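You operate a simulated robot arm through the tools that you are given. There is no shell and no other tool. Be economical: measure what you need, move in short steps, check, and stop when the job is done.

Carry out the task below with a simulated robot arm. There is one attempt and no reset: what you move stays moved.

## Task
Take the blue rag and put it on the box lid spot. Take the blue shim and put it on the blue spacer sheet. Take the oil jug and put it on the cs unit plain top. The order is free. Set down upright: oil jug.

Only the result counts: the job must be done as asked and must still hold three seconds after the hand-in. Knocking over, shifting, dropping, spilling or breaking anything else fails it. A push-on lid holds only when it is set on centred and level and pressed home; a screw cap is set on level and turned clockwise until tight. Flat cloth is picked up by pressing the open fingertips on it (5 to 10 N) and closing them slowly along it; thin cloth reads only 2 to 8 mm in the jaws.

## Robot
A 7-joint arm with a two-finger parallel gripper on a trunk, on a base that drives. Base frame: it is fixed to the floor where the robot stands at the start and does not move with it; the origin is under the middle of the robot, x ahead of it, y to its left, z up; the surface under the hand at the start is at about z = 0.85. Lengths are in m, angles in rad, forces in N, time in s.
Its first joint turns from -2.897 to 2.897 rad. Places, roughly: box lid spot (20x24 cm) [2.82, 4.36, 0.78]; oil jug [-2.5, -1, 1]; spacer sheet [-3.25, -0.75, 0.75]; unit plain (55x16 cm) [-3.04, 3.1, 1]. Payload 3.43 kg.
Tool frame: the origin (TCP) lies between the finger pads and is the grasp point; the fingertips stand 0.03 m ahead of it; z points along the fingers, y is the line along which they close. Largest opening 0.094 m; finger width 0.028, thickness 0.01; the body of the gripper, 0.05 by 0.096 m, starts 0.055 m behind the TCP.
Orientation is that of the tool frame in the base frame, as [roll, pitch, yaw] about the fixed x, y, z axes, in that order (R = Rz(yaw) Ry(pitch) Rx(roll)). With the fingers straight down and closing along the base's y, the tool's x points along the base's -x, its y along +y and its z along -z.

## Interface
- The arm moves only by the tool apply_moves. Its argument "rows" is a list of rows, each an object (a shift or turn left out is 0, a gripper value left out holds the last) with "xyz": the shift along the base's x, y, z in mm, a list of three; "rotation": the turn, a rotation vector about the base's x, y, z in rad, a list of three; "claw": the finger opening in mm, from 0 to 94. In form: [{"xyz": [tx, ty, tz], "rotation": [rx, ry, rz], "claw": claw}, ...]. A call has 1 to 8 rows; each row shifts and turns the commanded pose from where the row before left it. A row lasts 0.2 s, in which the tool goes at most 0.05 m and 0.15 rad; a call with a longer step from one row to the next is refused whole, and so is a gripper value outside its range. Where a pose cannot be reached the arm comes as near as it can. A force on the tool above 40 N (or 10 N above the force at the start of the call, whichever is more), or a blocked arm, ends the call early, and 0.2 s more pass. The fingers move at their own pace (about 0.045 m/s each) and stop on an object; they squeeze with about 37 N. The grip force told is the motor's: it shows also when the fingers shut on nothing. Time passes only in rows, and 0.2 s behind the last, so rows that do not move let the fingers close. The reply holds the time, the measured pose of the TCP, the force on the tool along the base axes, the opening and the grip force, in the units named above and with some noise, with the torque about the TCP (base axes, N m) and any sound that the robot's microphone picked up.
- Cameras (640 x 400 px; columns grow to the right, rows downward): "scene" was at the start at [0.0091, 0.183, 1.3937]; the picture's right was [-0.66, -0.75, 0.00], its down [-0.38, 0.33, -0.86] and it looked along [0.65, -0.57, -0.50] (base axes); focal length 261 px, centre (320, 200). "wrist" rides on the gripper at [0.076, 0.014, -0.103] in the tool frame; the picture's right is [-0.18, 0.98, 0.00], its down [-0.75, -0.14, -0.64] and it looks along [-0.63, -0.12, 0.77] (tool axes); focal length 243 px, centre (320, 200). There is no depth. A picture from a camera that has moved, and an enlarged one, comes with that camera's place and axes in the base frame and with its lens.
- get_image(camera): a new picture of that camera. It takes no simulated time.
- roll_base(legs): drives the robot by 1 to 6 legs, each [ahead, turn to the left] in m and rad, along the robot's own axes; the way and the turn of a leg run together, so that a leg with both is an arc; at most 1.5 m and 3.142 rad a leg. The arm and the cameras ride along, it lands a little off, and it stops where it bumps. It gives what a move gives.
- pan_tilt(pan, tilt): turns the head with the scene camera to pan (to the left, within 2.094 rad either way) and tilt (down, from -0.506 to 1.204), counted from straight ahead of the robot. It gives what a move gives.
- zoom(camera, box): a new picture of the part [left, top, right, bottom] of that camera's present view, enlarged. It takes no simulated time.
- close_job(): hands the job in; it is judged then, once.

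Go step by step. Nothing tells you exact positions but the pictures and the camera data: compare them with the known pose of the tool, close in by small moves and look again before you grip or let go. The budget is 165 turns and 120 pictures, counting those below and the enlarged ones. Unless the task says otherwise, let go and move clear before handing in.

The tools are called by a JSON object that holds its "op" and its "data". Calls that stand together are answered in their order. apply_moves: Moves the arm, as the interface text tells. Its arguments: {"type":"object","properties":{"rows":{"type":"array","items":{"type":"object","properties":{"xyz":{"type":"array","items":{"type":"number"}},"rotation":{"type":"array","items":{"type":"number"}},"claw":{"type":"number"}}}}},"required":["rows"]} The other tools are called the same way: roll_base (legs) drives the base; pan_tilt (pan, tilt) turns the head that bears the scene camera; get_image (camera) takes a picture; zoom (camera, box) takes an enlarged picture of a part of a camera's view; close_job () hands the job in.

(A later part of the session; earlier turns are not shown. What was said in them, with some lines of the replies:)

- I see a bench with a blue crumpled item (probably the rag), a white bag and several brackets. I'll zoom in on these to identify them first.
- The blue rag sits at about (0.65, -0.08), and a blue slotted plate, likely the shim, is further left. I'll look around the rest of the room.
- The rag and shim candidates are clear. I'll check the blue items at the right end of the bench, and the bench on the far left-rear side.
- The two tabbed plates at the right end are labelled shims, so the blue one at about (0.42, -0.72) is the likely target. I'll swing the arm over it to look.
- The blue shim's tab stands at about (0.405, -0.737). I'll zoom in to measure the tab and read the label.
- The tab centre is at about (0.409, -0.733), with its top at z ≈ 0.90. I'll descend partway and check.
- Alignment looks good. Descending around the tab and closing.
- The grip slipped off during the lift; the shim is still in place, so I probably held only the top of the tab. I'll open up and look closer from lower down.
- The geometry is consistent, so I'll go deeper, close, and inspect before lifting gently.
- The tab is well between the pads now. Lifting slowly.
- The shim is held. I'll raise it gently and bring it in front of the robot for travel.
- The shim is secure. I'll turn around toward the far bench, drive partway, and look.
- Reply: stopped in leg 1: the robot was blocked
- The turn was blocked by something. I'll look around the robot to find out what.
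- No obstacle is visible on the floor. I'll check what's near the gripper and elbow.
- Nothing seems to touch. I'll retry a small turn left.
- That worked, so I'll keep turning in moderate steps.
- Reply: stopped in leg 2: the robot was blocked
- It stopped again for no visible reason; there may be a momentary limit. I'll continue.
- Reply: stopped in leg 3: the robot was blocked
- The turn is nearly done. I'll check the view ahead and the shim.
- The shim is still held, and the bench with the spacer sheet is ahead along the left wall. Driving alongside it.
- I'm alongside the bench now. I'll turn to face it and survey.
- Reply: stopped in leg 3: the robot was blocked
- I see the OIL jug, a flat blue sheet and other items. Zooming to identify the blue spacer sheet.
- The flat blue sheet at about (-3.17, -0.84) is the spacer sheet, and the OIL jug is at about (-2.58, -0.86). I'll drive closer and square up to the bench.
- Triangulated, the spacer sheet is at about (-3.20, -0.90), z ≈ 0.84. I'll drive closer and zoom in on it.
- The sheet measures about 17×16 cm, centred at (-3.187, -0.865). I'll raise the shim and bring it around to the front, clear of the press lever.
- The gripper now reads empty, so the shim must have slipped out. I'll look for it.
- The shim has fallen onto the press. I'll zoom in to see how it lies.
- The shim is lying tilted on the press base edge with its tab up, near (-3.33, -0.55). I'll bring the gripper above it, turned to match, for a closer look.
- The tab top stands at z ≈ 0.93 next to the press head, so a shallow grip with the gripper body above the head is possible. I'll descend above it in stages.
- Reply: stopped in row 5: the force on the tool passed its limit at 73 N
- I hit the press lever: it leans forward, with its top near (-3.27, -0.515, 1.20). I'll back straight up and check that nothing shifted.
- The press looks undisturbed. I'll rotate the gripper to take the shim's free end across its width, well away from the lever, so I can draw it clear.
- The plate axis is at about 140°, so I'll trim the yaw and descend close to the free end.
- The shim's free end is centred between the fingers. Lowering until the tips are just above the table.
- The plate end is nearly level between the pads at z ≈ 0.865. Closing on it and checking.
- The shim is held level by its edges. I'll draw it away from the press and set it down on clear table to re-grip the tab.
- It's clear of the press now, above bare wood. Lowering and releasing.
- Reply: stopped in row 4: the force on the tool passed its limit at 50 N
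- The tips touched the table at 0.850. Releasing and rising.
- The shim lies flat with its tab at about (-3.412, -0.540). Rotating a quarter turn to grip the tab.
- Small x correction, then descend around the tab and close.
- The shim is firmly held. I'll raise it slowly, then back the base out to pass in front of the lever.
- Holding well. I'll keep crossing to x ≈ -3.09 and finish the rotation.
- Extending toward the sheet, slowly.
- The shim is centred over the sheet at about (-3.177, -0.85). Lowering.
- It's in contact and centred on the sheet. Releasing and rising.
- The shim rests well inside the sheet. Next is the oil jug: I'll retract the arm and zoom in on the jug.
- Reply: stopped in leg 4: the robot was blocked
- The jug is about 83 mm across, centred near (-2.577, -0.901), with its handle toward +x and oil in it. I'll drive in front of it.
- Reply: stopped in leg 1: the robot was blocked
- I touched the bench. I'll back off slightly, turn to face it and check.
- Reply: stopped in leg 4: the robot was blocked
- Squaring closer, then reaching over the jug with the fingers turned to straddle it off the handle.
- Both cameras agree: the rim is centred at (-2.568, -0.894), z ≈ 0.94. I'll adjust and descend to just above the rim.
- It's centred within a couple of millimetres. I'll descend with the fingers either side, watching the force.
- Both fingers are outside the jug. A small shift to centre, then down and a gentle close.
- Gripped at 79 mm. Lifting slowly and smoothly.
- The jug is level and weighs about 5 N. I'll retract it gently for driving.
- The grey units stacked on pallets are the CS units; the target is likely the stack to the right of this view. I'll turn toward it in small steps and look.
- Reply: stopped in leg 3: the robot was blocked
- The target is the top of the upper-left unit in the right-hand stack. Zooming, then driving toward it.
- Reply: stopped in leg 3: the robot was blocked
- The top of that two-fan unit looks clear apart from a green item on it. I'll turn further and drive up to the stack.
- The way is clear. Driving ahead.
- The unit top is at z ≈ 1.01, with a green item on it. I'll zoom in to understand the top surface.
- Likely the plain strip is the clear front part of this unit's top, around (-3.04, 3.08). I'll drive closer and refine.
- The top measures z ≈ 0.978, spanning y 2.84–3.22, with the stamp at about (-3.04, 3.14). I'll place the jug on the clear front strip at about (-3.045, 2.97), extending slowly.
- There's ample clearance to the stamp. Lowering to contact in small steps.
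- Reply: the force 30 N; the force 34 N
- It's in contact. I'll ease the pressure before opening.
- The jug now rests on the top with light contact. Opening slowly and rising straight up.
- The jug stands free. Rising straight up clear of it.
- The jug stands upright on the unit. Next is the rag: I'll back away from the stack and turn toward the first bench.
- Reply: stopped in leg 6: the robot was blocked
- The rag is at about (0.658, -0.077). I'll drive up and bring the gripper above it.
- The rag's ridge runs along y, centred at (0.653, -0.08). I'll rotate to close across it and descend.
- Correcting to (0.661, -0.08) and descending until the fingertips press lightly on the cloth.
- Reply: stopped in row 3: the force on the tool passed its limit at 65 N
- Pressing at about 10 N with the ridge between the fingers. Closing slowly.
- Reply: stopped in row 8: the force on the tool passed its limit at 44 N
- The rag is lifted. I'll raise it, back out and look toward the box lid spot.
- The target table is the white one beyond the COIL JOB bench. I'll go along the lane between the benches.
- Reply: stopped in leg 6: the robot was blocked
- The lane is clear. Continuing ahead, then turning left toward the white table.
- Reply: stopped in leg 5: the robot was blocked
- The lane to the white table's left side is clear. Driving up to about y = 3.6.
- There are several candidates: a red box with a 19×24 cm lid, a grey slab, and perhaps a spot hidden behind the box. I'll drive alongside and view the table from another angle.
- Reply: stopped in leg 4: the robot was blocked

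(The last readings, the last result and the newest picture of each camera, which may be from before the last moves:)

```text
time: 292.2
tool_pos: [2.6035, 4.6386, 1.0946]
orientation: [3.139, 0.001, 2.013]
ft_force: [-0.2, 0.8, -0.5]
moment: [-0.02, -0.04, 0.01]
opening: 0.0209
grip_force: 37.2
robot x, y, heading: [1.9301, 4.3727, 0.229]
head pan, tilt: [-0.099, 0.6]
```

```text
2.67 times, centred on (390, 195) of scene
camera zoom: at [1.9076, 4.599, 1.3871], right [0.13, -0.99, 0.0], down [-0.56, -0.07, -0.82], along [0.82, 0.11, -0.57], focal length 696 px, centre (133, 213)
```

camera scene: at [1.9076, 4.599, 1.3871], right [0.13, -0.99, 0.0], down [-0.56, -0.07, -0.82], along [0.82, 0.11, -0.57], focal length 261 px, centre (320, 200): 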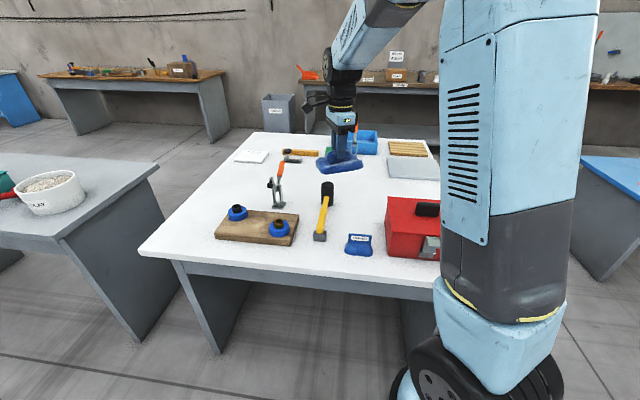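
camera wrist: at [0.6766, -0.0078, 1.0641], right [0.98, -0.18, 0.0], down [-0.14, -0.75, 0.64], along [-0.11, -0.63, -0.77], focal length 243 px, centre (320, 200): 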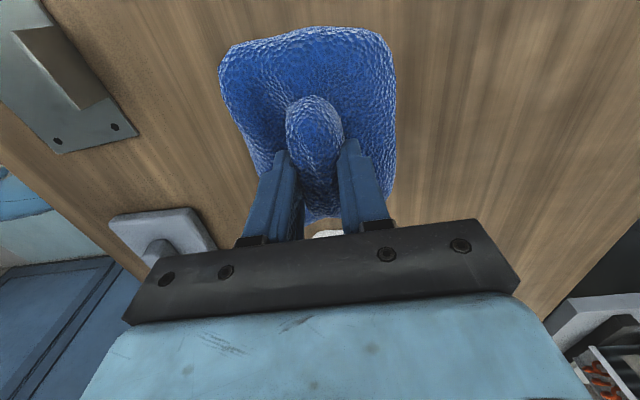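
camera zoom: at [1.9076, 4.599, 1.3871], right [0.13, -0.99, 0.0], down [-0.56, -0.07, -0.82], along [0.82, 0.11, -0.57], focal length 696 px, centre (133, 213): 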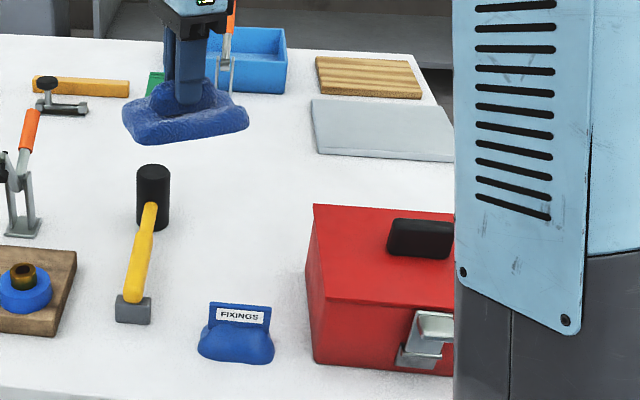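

{"op": "zoom", "data": {"camera": "scene", "box": [380, 138, 440, 182]}}

{"op": "zoom", "data": {"camera": "scene", "box": [380, 190, 445, 262]}}

```text
9.09 times, centred on (410, 160) of scene
camera zoom: at [1.9076, 4.599, 1.3871], right [0.13, -0.99, 0.0], down [-0.56, -0.07, -0.82], along [0.82, 0.11, -0.57], focal length 2372 px, centre (-498, 564)
```

zoom: 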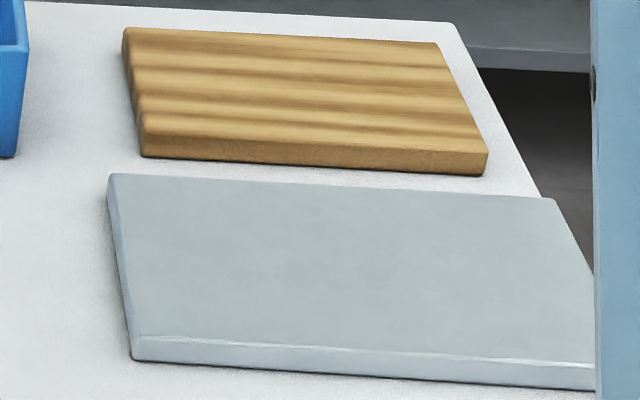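

```text
5.56 times, centred on (412, 226) of scene
camera zoom: at [1.9076, 4.599, 1.3871], right [0.13, -0.99, 0.0], down [-0.56, -0.07, -0.82], along [0.82, 0.11, -0.57], focal length 1450 px, centre (-194, 56)
```

zoom: 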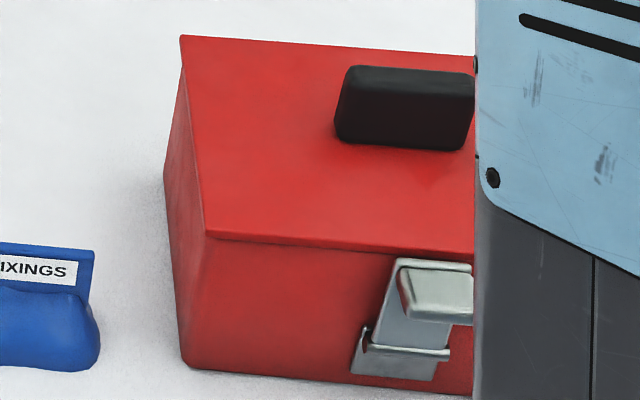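

The coordinates (2.82, 4.36, 0.78) fall on the bare white area between the red box and the grey slab. I'll look from the wrist camera for any marking there.

{"op": "get_image", "data": {"camera": "wrist"}}

```text
18 pictures are left
camera wrist: at [2.5839, 4.7126, 1.1976], right [0.97, 0.25, 0.0], down [0.19, -0.74, 0.64], along [0.16, -0.62, -0.77], focal length 243 px, centre (320, 200)
```

wrist: 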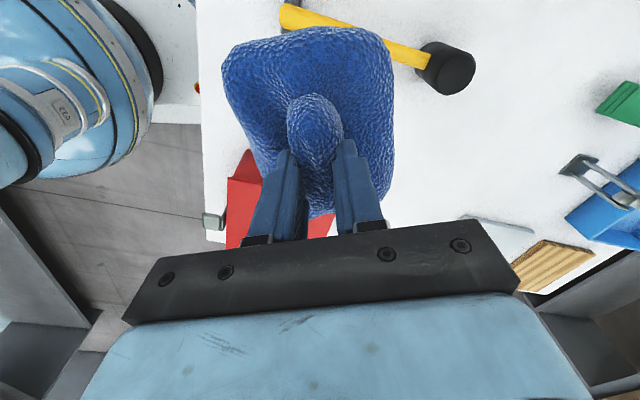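

There's no marking, but the given coordinates fit that bare 20×24 cm patch directly behind the box (x 2.72–2.92, y 4.24–4.48). I'll carry the rag there slowly.

{"op": "apply_moves", "data": {"rows": [{"xyz": [5, -6, 0]}, {"xyz": [9, -11, 0]}, {"xyz": [12, -15, 0]}, {"xyz": [13, -16, 0]}, {"xyz": [13, -16, 0]}, {"xyz": [13, -16, 0]}, {"xyz": [13, -16, 0]}, {"xyz": [13, -16, 0]}]}}

{"op": "apply_moves", "data": {"rows": [{"xyz": [13, -16, 0]}, {"xyz": [13, -16, 0]}, {"xyz": [13, -16, 0]}, {"xyz": [14, -17, 0]}, {"xyz": [14, -17, 0]}, {"xyz": [14, -17, 0]}, {"xyz": [14, -17, 0]}, {"xyz": [14, -17, 0]}]}}

{"op": "apply_moves", "data": {"rows": [{"xyz": [14, -16, -5]}, {"xyz": [8, -10, -8]}, {"xyz": [4, -6, -12]}, {"xyz": [0, 0, -15]}, {"xyz": [0, 0, -15]}, {"xyz": [0, 0, -10]}, {}]}}

{"op": "get_image", "data": {"camera": "wrist"}}

{"op": "get_image", "data": {"camera": "scene"}}

```text
time: 294.0
tool_pos: [2.6941, 4.5279, 1.0938]
orientation: [3.138, 0.001, 2.011]
ft_force: [0.1, -0.4, -1.2]
moment: [0.02, -0.03, 0.02]
opening: 0.0206
grip_force: 37.2
robot x, y, heading: [1.9289, 4.3797, 0.226]
head pan, tilt: [-0.099, 0.6]
```

```text
time: 295.8
tool_pos: [2.8044, 4.395, 1.0924]
orientation: [3.138, 0.002, 2.009]
ft_force: [0.2, -0.1, 0.0]
moment: [-0.01, -0.02, 0.01]
opening: 0.0212
grip_force: 37.1
robot x, y, heading: [1.9321, 4.3762, 0.228]
head pan, tilt: [-0.099, 0.6]
```

```text
time: 297.4
tool_pos: [2.828, 4.3638, 1.0291]
orientation: [3.139, 0.001, 2.011]
ft_force: [-0.4, -0.3, -0.4]
moment: [-0.02, 0.0, 0.0]
opening: 0.0208
grip_force: 36.8
robot x, y, heading: [1.9291, 4.374, 0.231]
head pan, tilt: [-0.099, 0.6]
```

```text
17 pictures are left
camera wrist: at [2.8089, 4.4374, 1.1322], right [0.97, 0.25, 0.0], down [0.19, -0.74, 0.64], along [0.16, -0.62, -0.77], focal length 243 px, centre (320, 200)
```

wrist: 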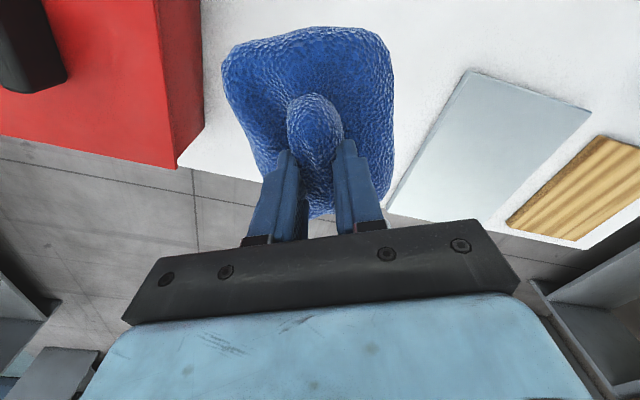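

```text
16 pictures are left
camera scene: at [1.9078, 4.599, 1.3871], right [0.13, -0.99, 0.0], down [-0.56, -0.07, -0.82], along [0.82, 0.11, -0.57], focal length 261 px, centre (320, 200)
```

scene: 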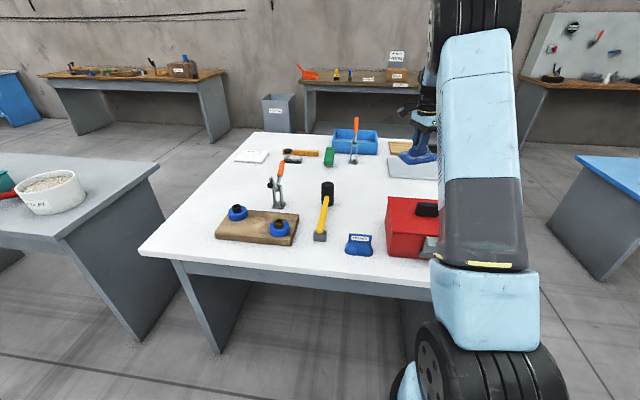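

The patch under the rag is bare and matches the stated coordinates exactly. Lowering gently until contact.

{"op": "apply_moves", "data": {"rows": [{"xyz": [-3, 0, -12]}, {"xyz": [-3, 0, -18]}, {"xyz": [0, 0, -20]}, {"xyz": [0, 0, -20]}, {"xyz": [0, 0, -20]}, {"xyz": [0, 0, -20]}, {"xyz": [0, 0, -20]}, {"xyz": [0, 0, -18]}]}}

{"op": "apply_moves", "data": {"rows": [{"xyz": [0, 0, -12]}, {"xyz": [0, 0, -8]}, {"xyz": [0, 0, -6]}, {"xyz": [0, 0, -6]}, {"xyz": [0, 0, -5]}, {"xyz": [0, 0, -5]}, {"xyz": [0, 0, -5]}, {}]}}

```text
time: 299.2
tool_pos: [2.8239, 4.3612, 0.8833]
orientation: [3.137, 0.003, 2.009]
ft_force: [-0.3, -0.1, -0.2]
moment: [0.0, -0.01, 0.0]
opening: 0.021
grip_force: 36.4
robot x, y, heading: [1.9328, 4.3758, 0.233]
head pan, tilt: [-0.099, 0.6]
```

```text
time: 301.0
tool_pos: [2.823, 4.361, 0.8356]
orientation: [3.137, 0.002, 2.012]
ft_force: [2.0, 3.0, 13.8]
moment: [0.71, 0.47, -0.06]
opening: 0.0212
grip_force: 36.6
robot x, y, heading: [1.9278, 4.3734, 0.226]
head pan, tilt: [-0.099, 0.6]
```

Contact implies a table height of about 0.78, matching the stated spot. I'll release and rise.

{"op": "apply_moves", "data": {"rows": [{"claw": 30}, {"claw": 45}, {"claw": 60}, {}, {"xyz": [0, 0, 8]}, {"xyz": [0, 0, 20]}, {"xyz": [0, 0, 40]}, {"xyz": [0, 0, 45]}]}}

{"op": "apply_moves", "data": {"rows": [{"xyz": [0, 0, 45]}, {"xyz": [0, 0, 45]}, {"xyz": [0, 0, 45]}, {"xyz": [-20, 10, 0]}, {}]}}

{"op": "get_image", "data": {"camera": "wrist"}}

```text
time: 302.8
tool_pos: [2.8242, 4.3602, 0.9474]
orientation: [3.138, 0.001, 2.009]
ft_force: [-0.1, -0.6, -0.7]
moment: [-0.03, -0.01, 0.02]
opening: 0.0601
grip_force: 0.0
robot x, y, heading: [1.931, 4.3762, 0.23]
head pan, tilt: [-0.099, 0.6]
```

```text
time: 304.0
tool_pos: [2.8006, 4.3718, 1.0817]
orientation: [3.139, 0.002, 2.009]
ft_force: [0.0, 0.2, -0.4]
moment: [-0.01, 0.0, -0.03]
opening: 0.0602
grip_force: 0.1
robot x, y, heading: [1.9334, 4.3728, 0.229]
head pan, tilt: [-0.099, 0.6]
```

```text
15 pictures are left
camera wrist: at [2.7815, 4.445, 1.1846], right [0.97, 0.25, 0.0], down [0.19, -0.74, 0.64], along [0.16, -0.62, -0.77], focal length 243 px, centre (320, 200)
```

wrist: 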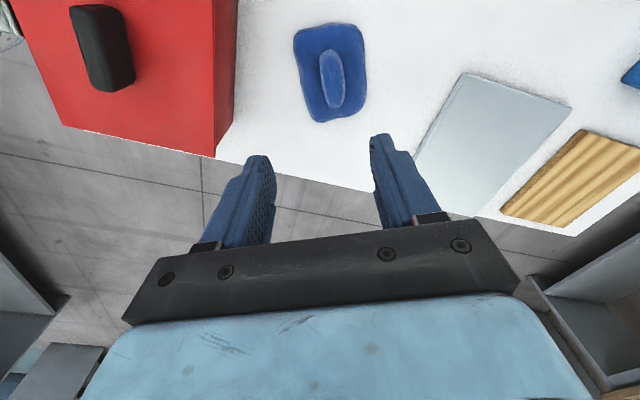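

The rag lies on the spot. The z match shows the stated spot coordinates are accurate, so the jug should stand on the strip y 3.02–3.18, a bit farther back than I left it. I'll drive back to correct that.

{"op": "apply_moves", "data": {"rows": [{"xyz": [-45, 10, 10]}, {"xyz": [-45, 10, 15]}, {"xyz": [-45, 10, 20]}, {"xyz": [-45, 10, 20]}, {"xyz": [-40, 10, 20]}, {"xyz": [-30, 0, 15]}]}}

{"op": "roll_base", "data": {"legs": [[-0.12, 0], [0, -0.4], [0, -0.4], [0, -0.4], [0, -0.4]]}}

```text
refused: row 3 steps farther than a row can; nothing moved
```

```text
time: 309.8
tool_pos: [2.0208, 3.5079, 1.0855]
orientation: [3.133, 0.006, 0.682]
ft_force: [0.7, -0.1, -1.3]
moment: [0.0, 0.01, -0.01]
opening: 0.0601
grip_force: 0.0
robot x, y, heading: [1.8957, 4.4003, -1.059]
head pan, tilt: [-0.099, 0.6]
stopped in leg 5: the robot was blocked; the commanded pose is now the measured one
```

{"op": "apply_moves", "data": {"rows": [{"xyz": [-5, 40, 15]}, {"xyz": [-5, 40, 20]}, {"xyz": [-5, 40, 20]}, {"xyz": [-5, 40, 20]}, {"xyz": [-5, 35, 20]}]}}

{"op": "roll_base", "data": {"legs": [[0, -0.3], [0, -0.3], [0.8, 0], [0.8, 0], [0.8, 0], [0.75, 0]]}}

```text
time: 311.0
tool_pos: [1.996, 3.7066, 1.1817]
orientation: [3.137, 0.005, 0.684]
ft_force: [0.2, -1.7, -0.7]
moment: [0.06, 0.02, -0.02]
opening: 0.0601
grip_force: 0.1
robot x, y, heading: [1.8967, 4.398, -1.064]
head pan, tilt: [-0.099, 0.6]
```

```text
time: 329.1
tool_pos: [1.3293, 0.6222, 1.1835]
orientation: [3.133, 0.008, 0.097]
ft_force: [0.4, -0.9, 0.7]
moment: [0.01, 0.02, -0.01]
opening: 0.0601
grip_force: 0.0
robot x, y, heading: [1.6258, 1.2512, -1.651]
head pan, tilt: [-0.099, 0.6]
```

{"op": "roll_base", "data": {"legs": [[0, -0.37], [0, -0.37], [0, -0.37], [0, -0.37]]}}

{"op": "roll_base", "data": {"legs": [[0, -0.1]]}}

```text
time: 333.5
tool_pos: [0.9239, 1.2466, 1.1838]
orientation: [3.135, 0.008, -1.025]
ft_force: [0.3, -1.3, -0.3]
moment: [0.01, 0.0, 0.03]
opening: 0.0601
grip_force: 0.1
robot x, y, heading: [1.6497, 1.181, -2.808]
head pan, tilt: [-0.099, 0.6]
stopped in leg 4: the robot was blocked; the commanded pose is now the measured one
```

```text
time: 334.5
tool_pos: [0.9315, 1.3173, 1.1835]
orientation: [3.134, 0.004, -1.126]
ft_force: [1.0, -0.7, -1.0]
moment: [0.02, 0.01, -0.04]
opening: 0.0599
grip_force: 0.1
robot x, y, heading: [1.6497, 1.1746, -2.909]
head pan, tilt: [-0.099, 0.6]
```

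{"op": "roll_base", "data": {"legs": [[0, -0.24], [0.9, 0], [0.9, 0], [0, -0.35], [0, -0.35], [0, -0.3]]}}

{"op": "pan_tilt", "data": {"pan": 0.3, "tilt": 0.35}}

{"op": "get_image", "data": {"camera": "scene"}}

```text
time: 348.3
tool_pos: [-0.2272, 1.9444, 1.1847]
orientation: [3.135, 0.007, -2.426]
ft_force: [1.4, -0.7, -0.4]
moment: [0.05, 0.1, 0.01]
opening: 0.0599
grip_force: 0.0
robot x, y, heading: [-0.2336, 1.1806, 2.102]
head pan, tilt: [-0.099, 0.6]
```

```text
time: 349.1
tool_pos: [-0.2271, 1.9435, 1.1859]
orientation: [3.135, 0.007, -2.427]
ft_force: [-0.2, -0.2, 0.3]
moment: [-0.01, 0.02, -0.03]
opening: 0.0602
grip_force: 0.0
robot x, y, heading: [-0.2386, 1.1803, 2.098]
head pan, tilt: [0.3, 0.351]
```

```text
14 pictures are left
camera scene: at [-0.4775, 1.0724, 1.4098], right [0.67, 0.74, 0.0], down [0.25, -0.23, -0.94], along [-0.69, 0.63, -0.34], focal length 261 px, centre (320, 200)
```

scene: 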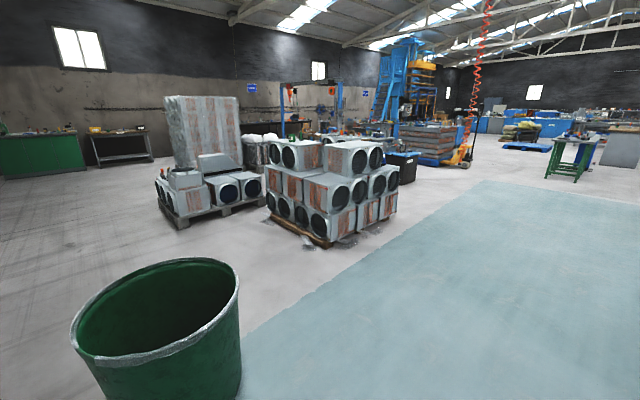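

Continuing around the bin toward the stack.

{"op": "roll_base", "data": {"legs": [[0.55, 0], [0.55, 0], [0, 0.35], [0, 0.35], [0, 0.34]]}}

```text
time: 359.1
tool_pos: [-1.4449, 2.5197, 1.1864]
orientation: [3.135, 0.007, -1.391]
ft_force: [-0.2, 1.3, -1.0]
moment: [-0.1, -0.01, -0.03]
opening: 0.0599
grip_force: 0.0
robot x, y, heading: [-0.7918, 2.1995, 3.104]
head pan, tilt: [0.3, 0.351]
stopped in leg 5: the robot was blocked; the commanded pose is now the measured one
```

{"op": "roll_base", "data": {"legs": [[0, 0.09], [0.7, 0], [0.7, 0], [0.7, 0]]}}

{"op": "roll_base", "data": {"legs": [[0, -0.35], [0, -0.35], [0, -0.35], [0, -0.35]]}}

```text
time: 370.4
tool_pos: [-3.5377, 2.3339, 1.1871]
orientation: [3.134, 0.006, -1.298]
ft_force: [0.3, 0.6, 0.0]
moment: [-0.04, 0.0, 0.01]
opening: 0.06
grip_force: 0.1
robot x, y, heading: [-2.8593, 2.0753, -3.083]
head pan, tilt: [0.3, 0.351]
```

```text
time: 375.4
tool_pos: [-2.7741, 2.7974, 1.1907]
orientation: [3.13, 0.009, -2.62]
ft_force: [-0.3, -2.0, 0.8]
moment: [0.05, -0.06, 0.01]
opening: 0.0601
grip_force: 0.2
robot x, y, heading: [-2.9431, 2.0471, 1.842]
head pan, tilt: [0.3, 0.351]
stopped in leg 4: the robot was blocked; the commanded pose is now the measured one
```

I'm back at the stack. Moving up slightly and bringing the open gripper above the jug.

{"op": "roll_base", "data": {"legs": [[0.15, 0]]}}

{"op": "apply_moves", "data": {"rows": [{"xyz": [-40, 2, 0], "claw": 94}, {"xyz": [-45, 5, 0]}, {"xyz": [-45, 5, 0]}, {"xyz": [-45, 5, 0]}, {"xyz": [-40, 5, 0]}, {}]}}

{"op": "get_image", "data": {"camera": "wrist"}}

```text
time: 376.8
tool_pos: [-2.8171, 2.9463, 1.1897]
orientation: [3.131, 0.011, -2.62]
ft_force: [0.1, 0.5, -0.5]
moment: [-0.01, -0.01, 0.0]
opening: 0.0601
grip_force: 0.1
robot x, y, heading: [-2.9866, 2.1952, 1.847]
head pan, tilt: [0.3, 0.351]
```

```text
time: 378.2
tool_pos: [-3.0323, 2.9676, 1.193]
orientation: [3.133, 0.011, -2.62]
ft_force: [1.0, 0.2, 0.4]
moment: [-0.01, 0.02, -0.01]
opening: 0.0939
grip_force: 0.0
robot x, y, heading: [-2.9844, 2.195, 1.848]
head pan, tilt: [0.3, 0.351]
```

```text
13 pictures are left
camera wrist: at [-3.1057, 2.9393, 1.2948], right [-0.33, 0.94, 0.01], down [0.72, 0.25, 0.65], along [0.61, 0.22, -0.76], focal length 243 px, centre (320, 200)
```

wrist: 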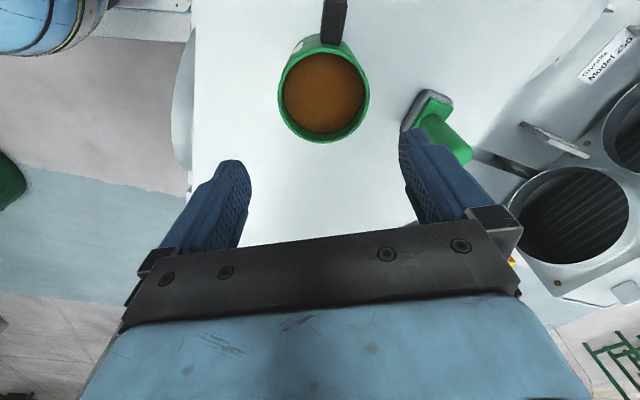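

The jug is at (-3.045, 2.965). Centring and descending to the rim, then checking.

{"op": "apply_moves", "data": {"rows": [{"xyz": [-13, -3, -20]}, {"xyz": [0, 0, -30]}, {"xyz": [0, 0, -20]}, {"xyz": [0, 0, -8]}, {}]}}

{"op": "get_image", "data": {"camera": "wrist"}}

```text
time: 379.4
tool_pos: [-3.0444, 2.9629, 1.1115]
orientation: [3.131, 0.012, -2.618]
ft_force: [-0.8, 0.2, -0.4]
moment: [-0.05, 0.0, 0.03]
opening: 0.0942
grip_force: 0.0
robot x, y, heading: [-2.9846, 2.1974, 1.846]
head pan, tilt: [0.3, 0.351]
```

```text
12 pictures are left
camera wrist: at [-3.1164, 2.9369, 1.2136], right [-0.33, 0.94, 0.01], down [0.72, 0.25, 0.65], along [0.61, 0.22, -0.76], focal length 243 px, centre (320, 200)
```

wrist: 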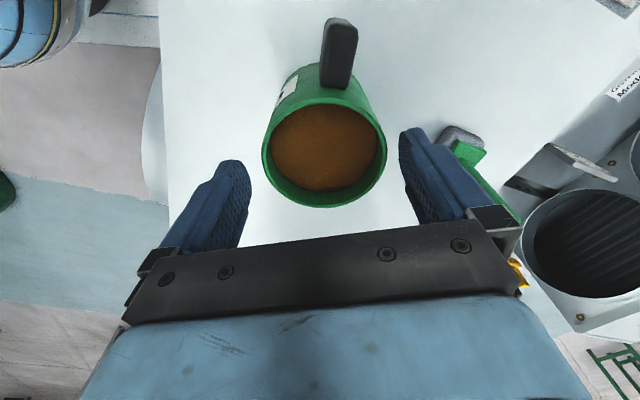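

Centred. Descending around the jug and closing.

{"op": "apply_moves", "data": {"rows": [{"xyz": [0, 0, -15]}, {"xyz": [0, 0, -15]}, {"xyz": [0, 0, -15]}, {"xyz": [0, 0, -15]}, {"xyz": [0, 0, -13]}, {}]}}

{"op": "apply_moves", "data": {"rows": [{"claw": 90}, {"claw": 86}, {"claw": 82}, {"claw": 76}, {"claw": 70}, {}, {}]}}

{"op": "apply_moves", "data": {"rows": [{"xyz": [0, 0, 2]}, {"xyz": [0, 0, 4]}, {"xyz": [0, 0, 6]}, {"xyz": [0, 0, 8]}, {"xyz": [0, 0, 8]}, {"xyz": [0, 0, 6]}, {}]}}

```text
time: 380.8
tool_pos: [-3.0458, 2.9656, 1.0376]
orientation: [3.131, 0.01, -2.618]
ft_force: [-1.0, 0.0, 0.0]
moment: [0.04, 0.02, 0.01]
opening: 0.0944
grip_force: 0.0
robot x, y, heading: [-2.9893, 2.1926, 1.847]
head pan, tilt: [0.3, 0.351]
```

```text
time: 382.4
tool_pos: [-3.0448, 2.9662, 1.0381]
orientation: [3.13, 0.011, -2.619]
ft_force: [0.3, -1.6, 2.9]
moment: [-0.27, -0.21, -0.01]
opening: 0.0783
grip_force: 36.6
robot x, y, heading: [-2.9851, 2.1951, 1.842]
head pan, tilt: [0.3, 0.351]
```

```text
time: 384.0
tool_pos: [-3.0442, 2.9646, 1.0735]
orientation: [3.131, 0.01, -2.617]
ft_force: [-0.3, -0.3, -4.5]
moment: [0.0, -0.04, 0.0]
opening: 0.0778
grip_force: 37.0
robot x, y, heading: [-2.9858, 2.1918, 1.848]
head pan, tilt: [0.3, 0.351]
```

Held. Moving right first, then back, well clear of the stamp.

{"op": "apply_moves", "data": {"rows": [{"xyz": [5, 0, 0]}, {"xyz": [9, 0, 0]}, {"xyz": [13, 0, 0]}, {"xyz": [15, 0, 0]}, {"xyz": [15, 0, 0]}, {"xyz": [15, 0, 0]}, {"xyz": [15, 0, 0]}, {"xyz": [15, 3, 0]}]}}

{"op": "apply_moves", "data": {"rows": [{"xyz": [15, 7, 0]}, {"xyz": [15, 10, 0]}, {"xyz": [14, 12, 0]}, {"xyz": [12, 14, 0]}, {"xyz": [10, 15, 0]}, {"xyz": [8, 16, 0]}, {"xyz": [5, 15, 0]}, {"xyz": [3, 12, 0]}]}}

{"op": "apply_moves", "data": {"rows": [{"xyz": [0, 10, 0]}, {"xyz": [0, 6, 0]}, {"xyz": [0, 0, -4]}, {"xyz": [0, 0, -8]}, {"xyz": [0, 0, -8]}, {"xyz": [0, 0, -5]}, {}]}}

{"op": "get_image", "data": {"camera": "wrist"}}

{"op": "get_image", "data": {"camera": "scene"}}

```text
time: 385.8
tool_pos: [-2.9436, 2.9691, 1.0719]
orientation: [3.131, 0.011, -2.618]
ft_force: [0.2, -0.9, -3.7]
moment: [0.03, -0.07, -0.02]
opening: 0.0778
grip_force: 37.3
robot x, y, heading: [-2.9869, 2.1943, 1.848]
head pan, tilt: [0.3, 0.351]
```

```text
time: 387.6
tool_pos: [-2.8599, 3.0698, 1.0736]
orientation: [3.13, 0.01, -2.62]
ft_force: [-0.3, -1.1, -4.2]
moment: [0.01, -0.04, -0.01]
opening: 0.0784
grip_force: 37.2
robot x, y, heading: [-2.9855, 2.1896, 1.849]
head pan, tilt: [0.3, 0.351]
```

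```text
time: 389.2
tool_pos: [-2.8593, 3.085, 1.0472]
orientation: [3.13, 0.009, -2.618]
ft_force: [-0.2, -0.7, -3.9]
moment: [0.01, -0.03, 0.01]
opening: 0.0779
grip_force: 37.1
robot x, y, heading: [-2.9887, 2.1958, 1.848]
head pan, tilt: [0.3, 0.351]
```

```text
11 pictures are left
camera wrist: at [-2.9328, 3.0579, 1.1494], right [-0.33, 0.94, 0.01], down [0.72, 0.25, 0.65], along [0.61, 0.22, -0.76], focal length 243 px, centre (320, 200)
```

wrist: 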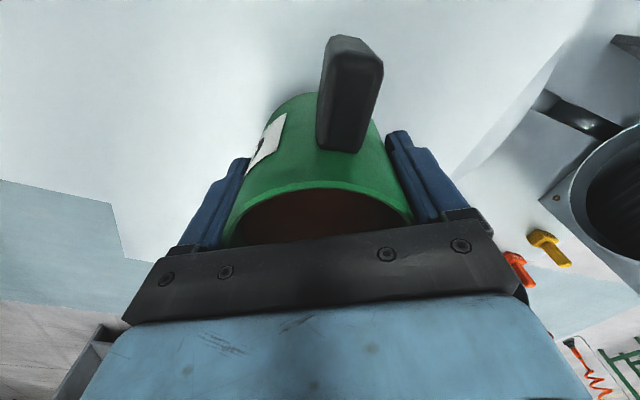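

```text
10 pictures are left
camera scene: at [-3.246, 2.1492, 1.4099], right [0.84, 0.54, 0.0], down [0.19, -0.29, -0.94], along [-0.51, 0.79, -0.34], focal length 261 px, centre (320, 200)
```

scene: 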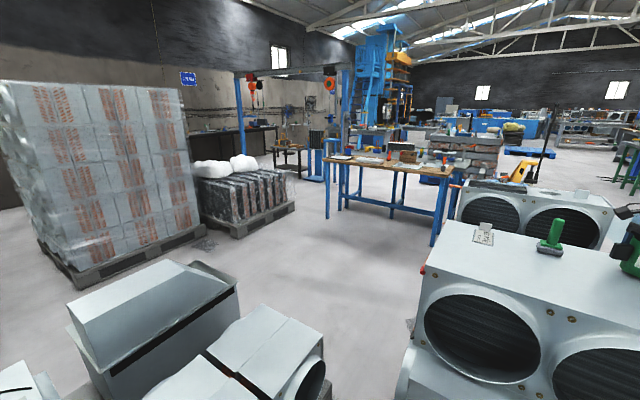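

Well positioned at (-2.859, 3.085). Lowering the last centimetre.

{"op": "apply_moves", "data": {"rows": [{"xyz": [0, 0, -3]}, {"xyz": [0, 0, -3]}, {}, {}]}}

```text
time: 390.2
tool_pos: [-2.8601, 3.0848, 1.0425]
orientation: [3.13, 0.01, -2.618]
ft_force: [0.0, -0.3, -4.0]
moment: [0.0, -0.02, 0.0]
opening: 0.0781
grip_force: 37.2
robot x, y, heading: [-2.9837, 2.192, 1.845]
head pan, tilt: [0.3, 0.351]
```

{"op": "apply_moves", "data": {"rows": [{"xyz": [0, 0, -2]}, {"xyz": [0, 0, -1]}, {}, {}]}}

```text
time: 391.2
tool_pos: [-2.8585, 3.0852, 1.0391]
orientation: [3.131, 0.011, -2.618]
ft_force: [0.0, -0.8, -4.3]
moment: [0.0, -0.05, 0.01]
opening: 0.0778
grip_force: 37.1
robot x, y, heading: [-2.986, 2.195, 1.85]
head pan, tilt: [0.3, 0.351]
```

{"op": "apply_moves", "data": {"rows": [{"xyz": [0, 0, -1]}, {"xyz": [0, 0, -1]}, {"xyz": [0, 0, -1]}, {}, {}]}}

```text
time: 392.4
tool_pos: [-2.86, 3.085, 1.0374]
orientation: [3.129, 0.012, -2.619]
ft_force: [0.5, 11.8, 26.9]
moment: [-0.46, -0.49, 0.21]
opening: 0.0781
grip_force: 36.9
robot x, y, heading: [-2.9842, 2.1935, 1.846]
head pan, tilt: [0.3, 0.351]
```

Now in contact. I'll ease up slightly and release slowly.

{"op": "apply_moves", "data": {"rows": [{"xyz": [0, 0, 1]}, {}, {"claw": 82}, {"claw": 86}, {"claw": 90}, {"claw": 94}, {}, {}]}}

{"op": "apply_moves", "data": {"rows": [{"xyz": [0, 0, 5]}, {"xyz": [0, 0, 15]}, {"xyz": [0, 0, 25]}, {"xyz": [0, 0, 35]}, {"xyz": [0, 0, 40]}, {"xyz": [0, 0, 40]}, {"xyz": [0, -30, 20]}, {"xyz": [0, -45, 0]}]}}

{"op": "pan_tilt", "data": {"pan": -0.3, "tilt": 0.45}}

{"op": "get_image", "data": {"camera": "scene"}}

{"op": "get_image", "data": {"camera": "wrist"}}

```text
time: 394.2
tool_pos: [-2.8597, 3.0845, 1.036]
orientation: [3.13, 0.009, -2.617]
ft_force: [0.1, 0.1, -0.5]
moment: [0.05, 0.01, 0.01]
opening: 0.0941
grip_force: 0.1
robot x, y, heading: [-2.9872, 2.1929, 1.847]
head pan, tilt: [0.3, 0.351]
```

```text
time: 396.0
tool_pos: [-2.8616, 3.0111, 1.2169]
orientation: [3.134, 0.01, -2.619]
ft_force: [0.6, 0.7, -0.4]
moment: [-0.02, -0.02, 0.0]
opening: 0.094
grip_force: 0.2
robot x, y, heading: [-2.9887, 2.1931, 1.846]
head pan, tilt: [0.3, 0.351]
```

```text
time: 397.0
tool_pos: [-2.8618, 3.01, 1.2172]
orientation: [3.132, 0.011, -2.618]
ft_force: [-0.8, -0.5, 0.3]
moment: [-0.01, -0.01, 0.02]
opening: 0.0939
grip_force: 0.0
robot x, y, heading: [-2.987, 2.192, 1.846]
head pan, tilt: [-0.3, 0.45]
```

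```text
9 pictures are left
camera scene: at [-3.1931, 2.1627, 1.4007], right [1.0, -0.02, 0.0], down [-0.01, -0.44, -0.9], along [0.02, 0.9, -0.44], focal length 261 px, centre (320, 200)
```

scene: 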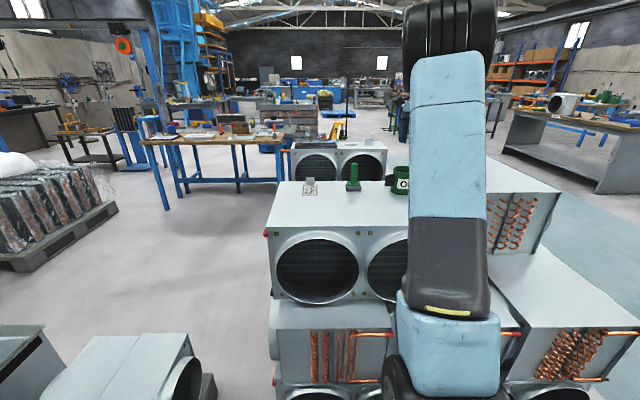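

```text
8 pictures are left
camera wrist: at [-2.9346, 2.9824, 1.3188], right [-0.33, 0.94, 0.01], down [0.72, 0.25, 0.65], along [0.61, 0.22, -0.76], focal length 243 px, centre (320, 200)
```

wrist: 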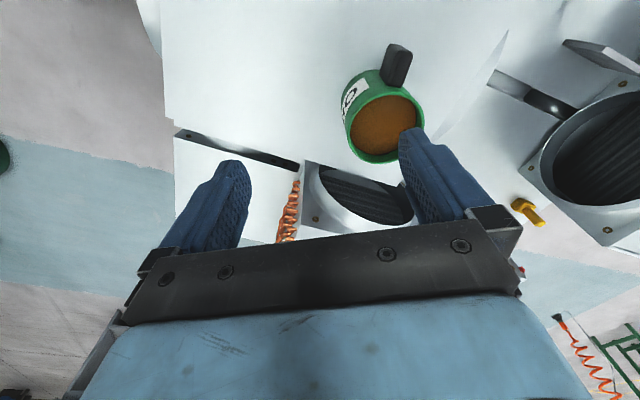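

The jug stands upright on the strip, beside the stamp and clear of the edges. The shim, rag and jug are all set down and the gripper is clear, so I'm handing in.

{"op": "close_job", "data": {}}

```text
The job is handed in.
```

I handed the job in with all three items placed, but two of the placements rest on how I read the given spots, and no result came back.

- **Blue shim:** it lies centred on the blue spacer sheet.
- **Oil jug:** it stands upright on the CS unit's plain top, at about (-2.86, 3.09). I first set it down at y ≈ 2.97, then moved it back. The given coordinates put the strip at y 3.02–3.18, where a stamp and a card already stand.
- **Blue rag:** it lies on the bare white table at about (2.82, 4.36), right behind the red box. Nothing marks a spot there. I went by the given coordinates and height, not the red box's lid or the grey slab beside it, which are both about the same size.

**Mishaps:**
- **Shim:** it slipped out of the gripper twice. The second time it fell onto the green press, and I picked it up again.
- **Press lever:** the gripper bumped it once, at 73 N. The press looked unmoved afterwards.
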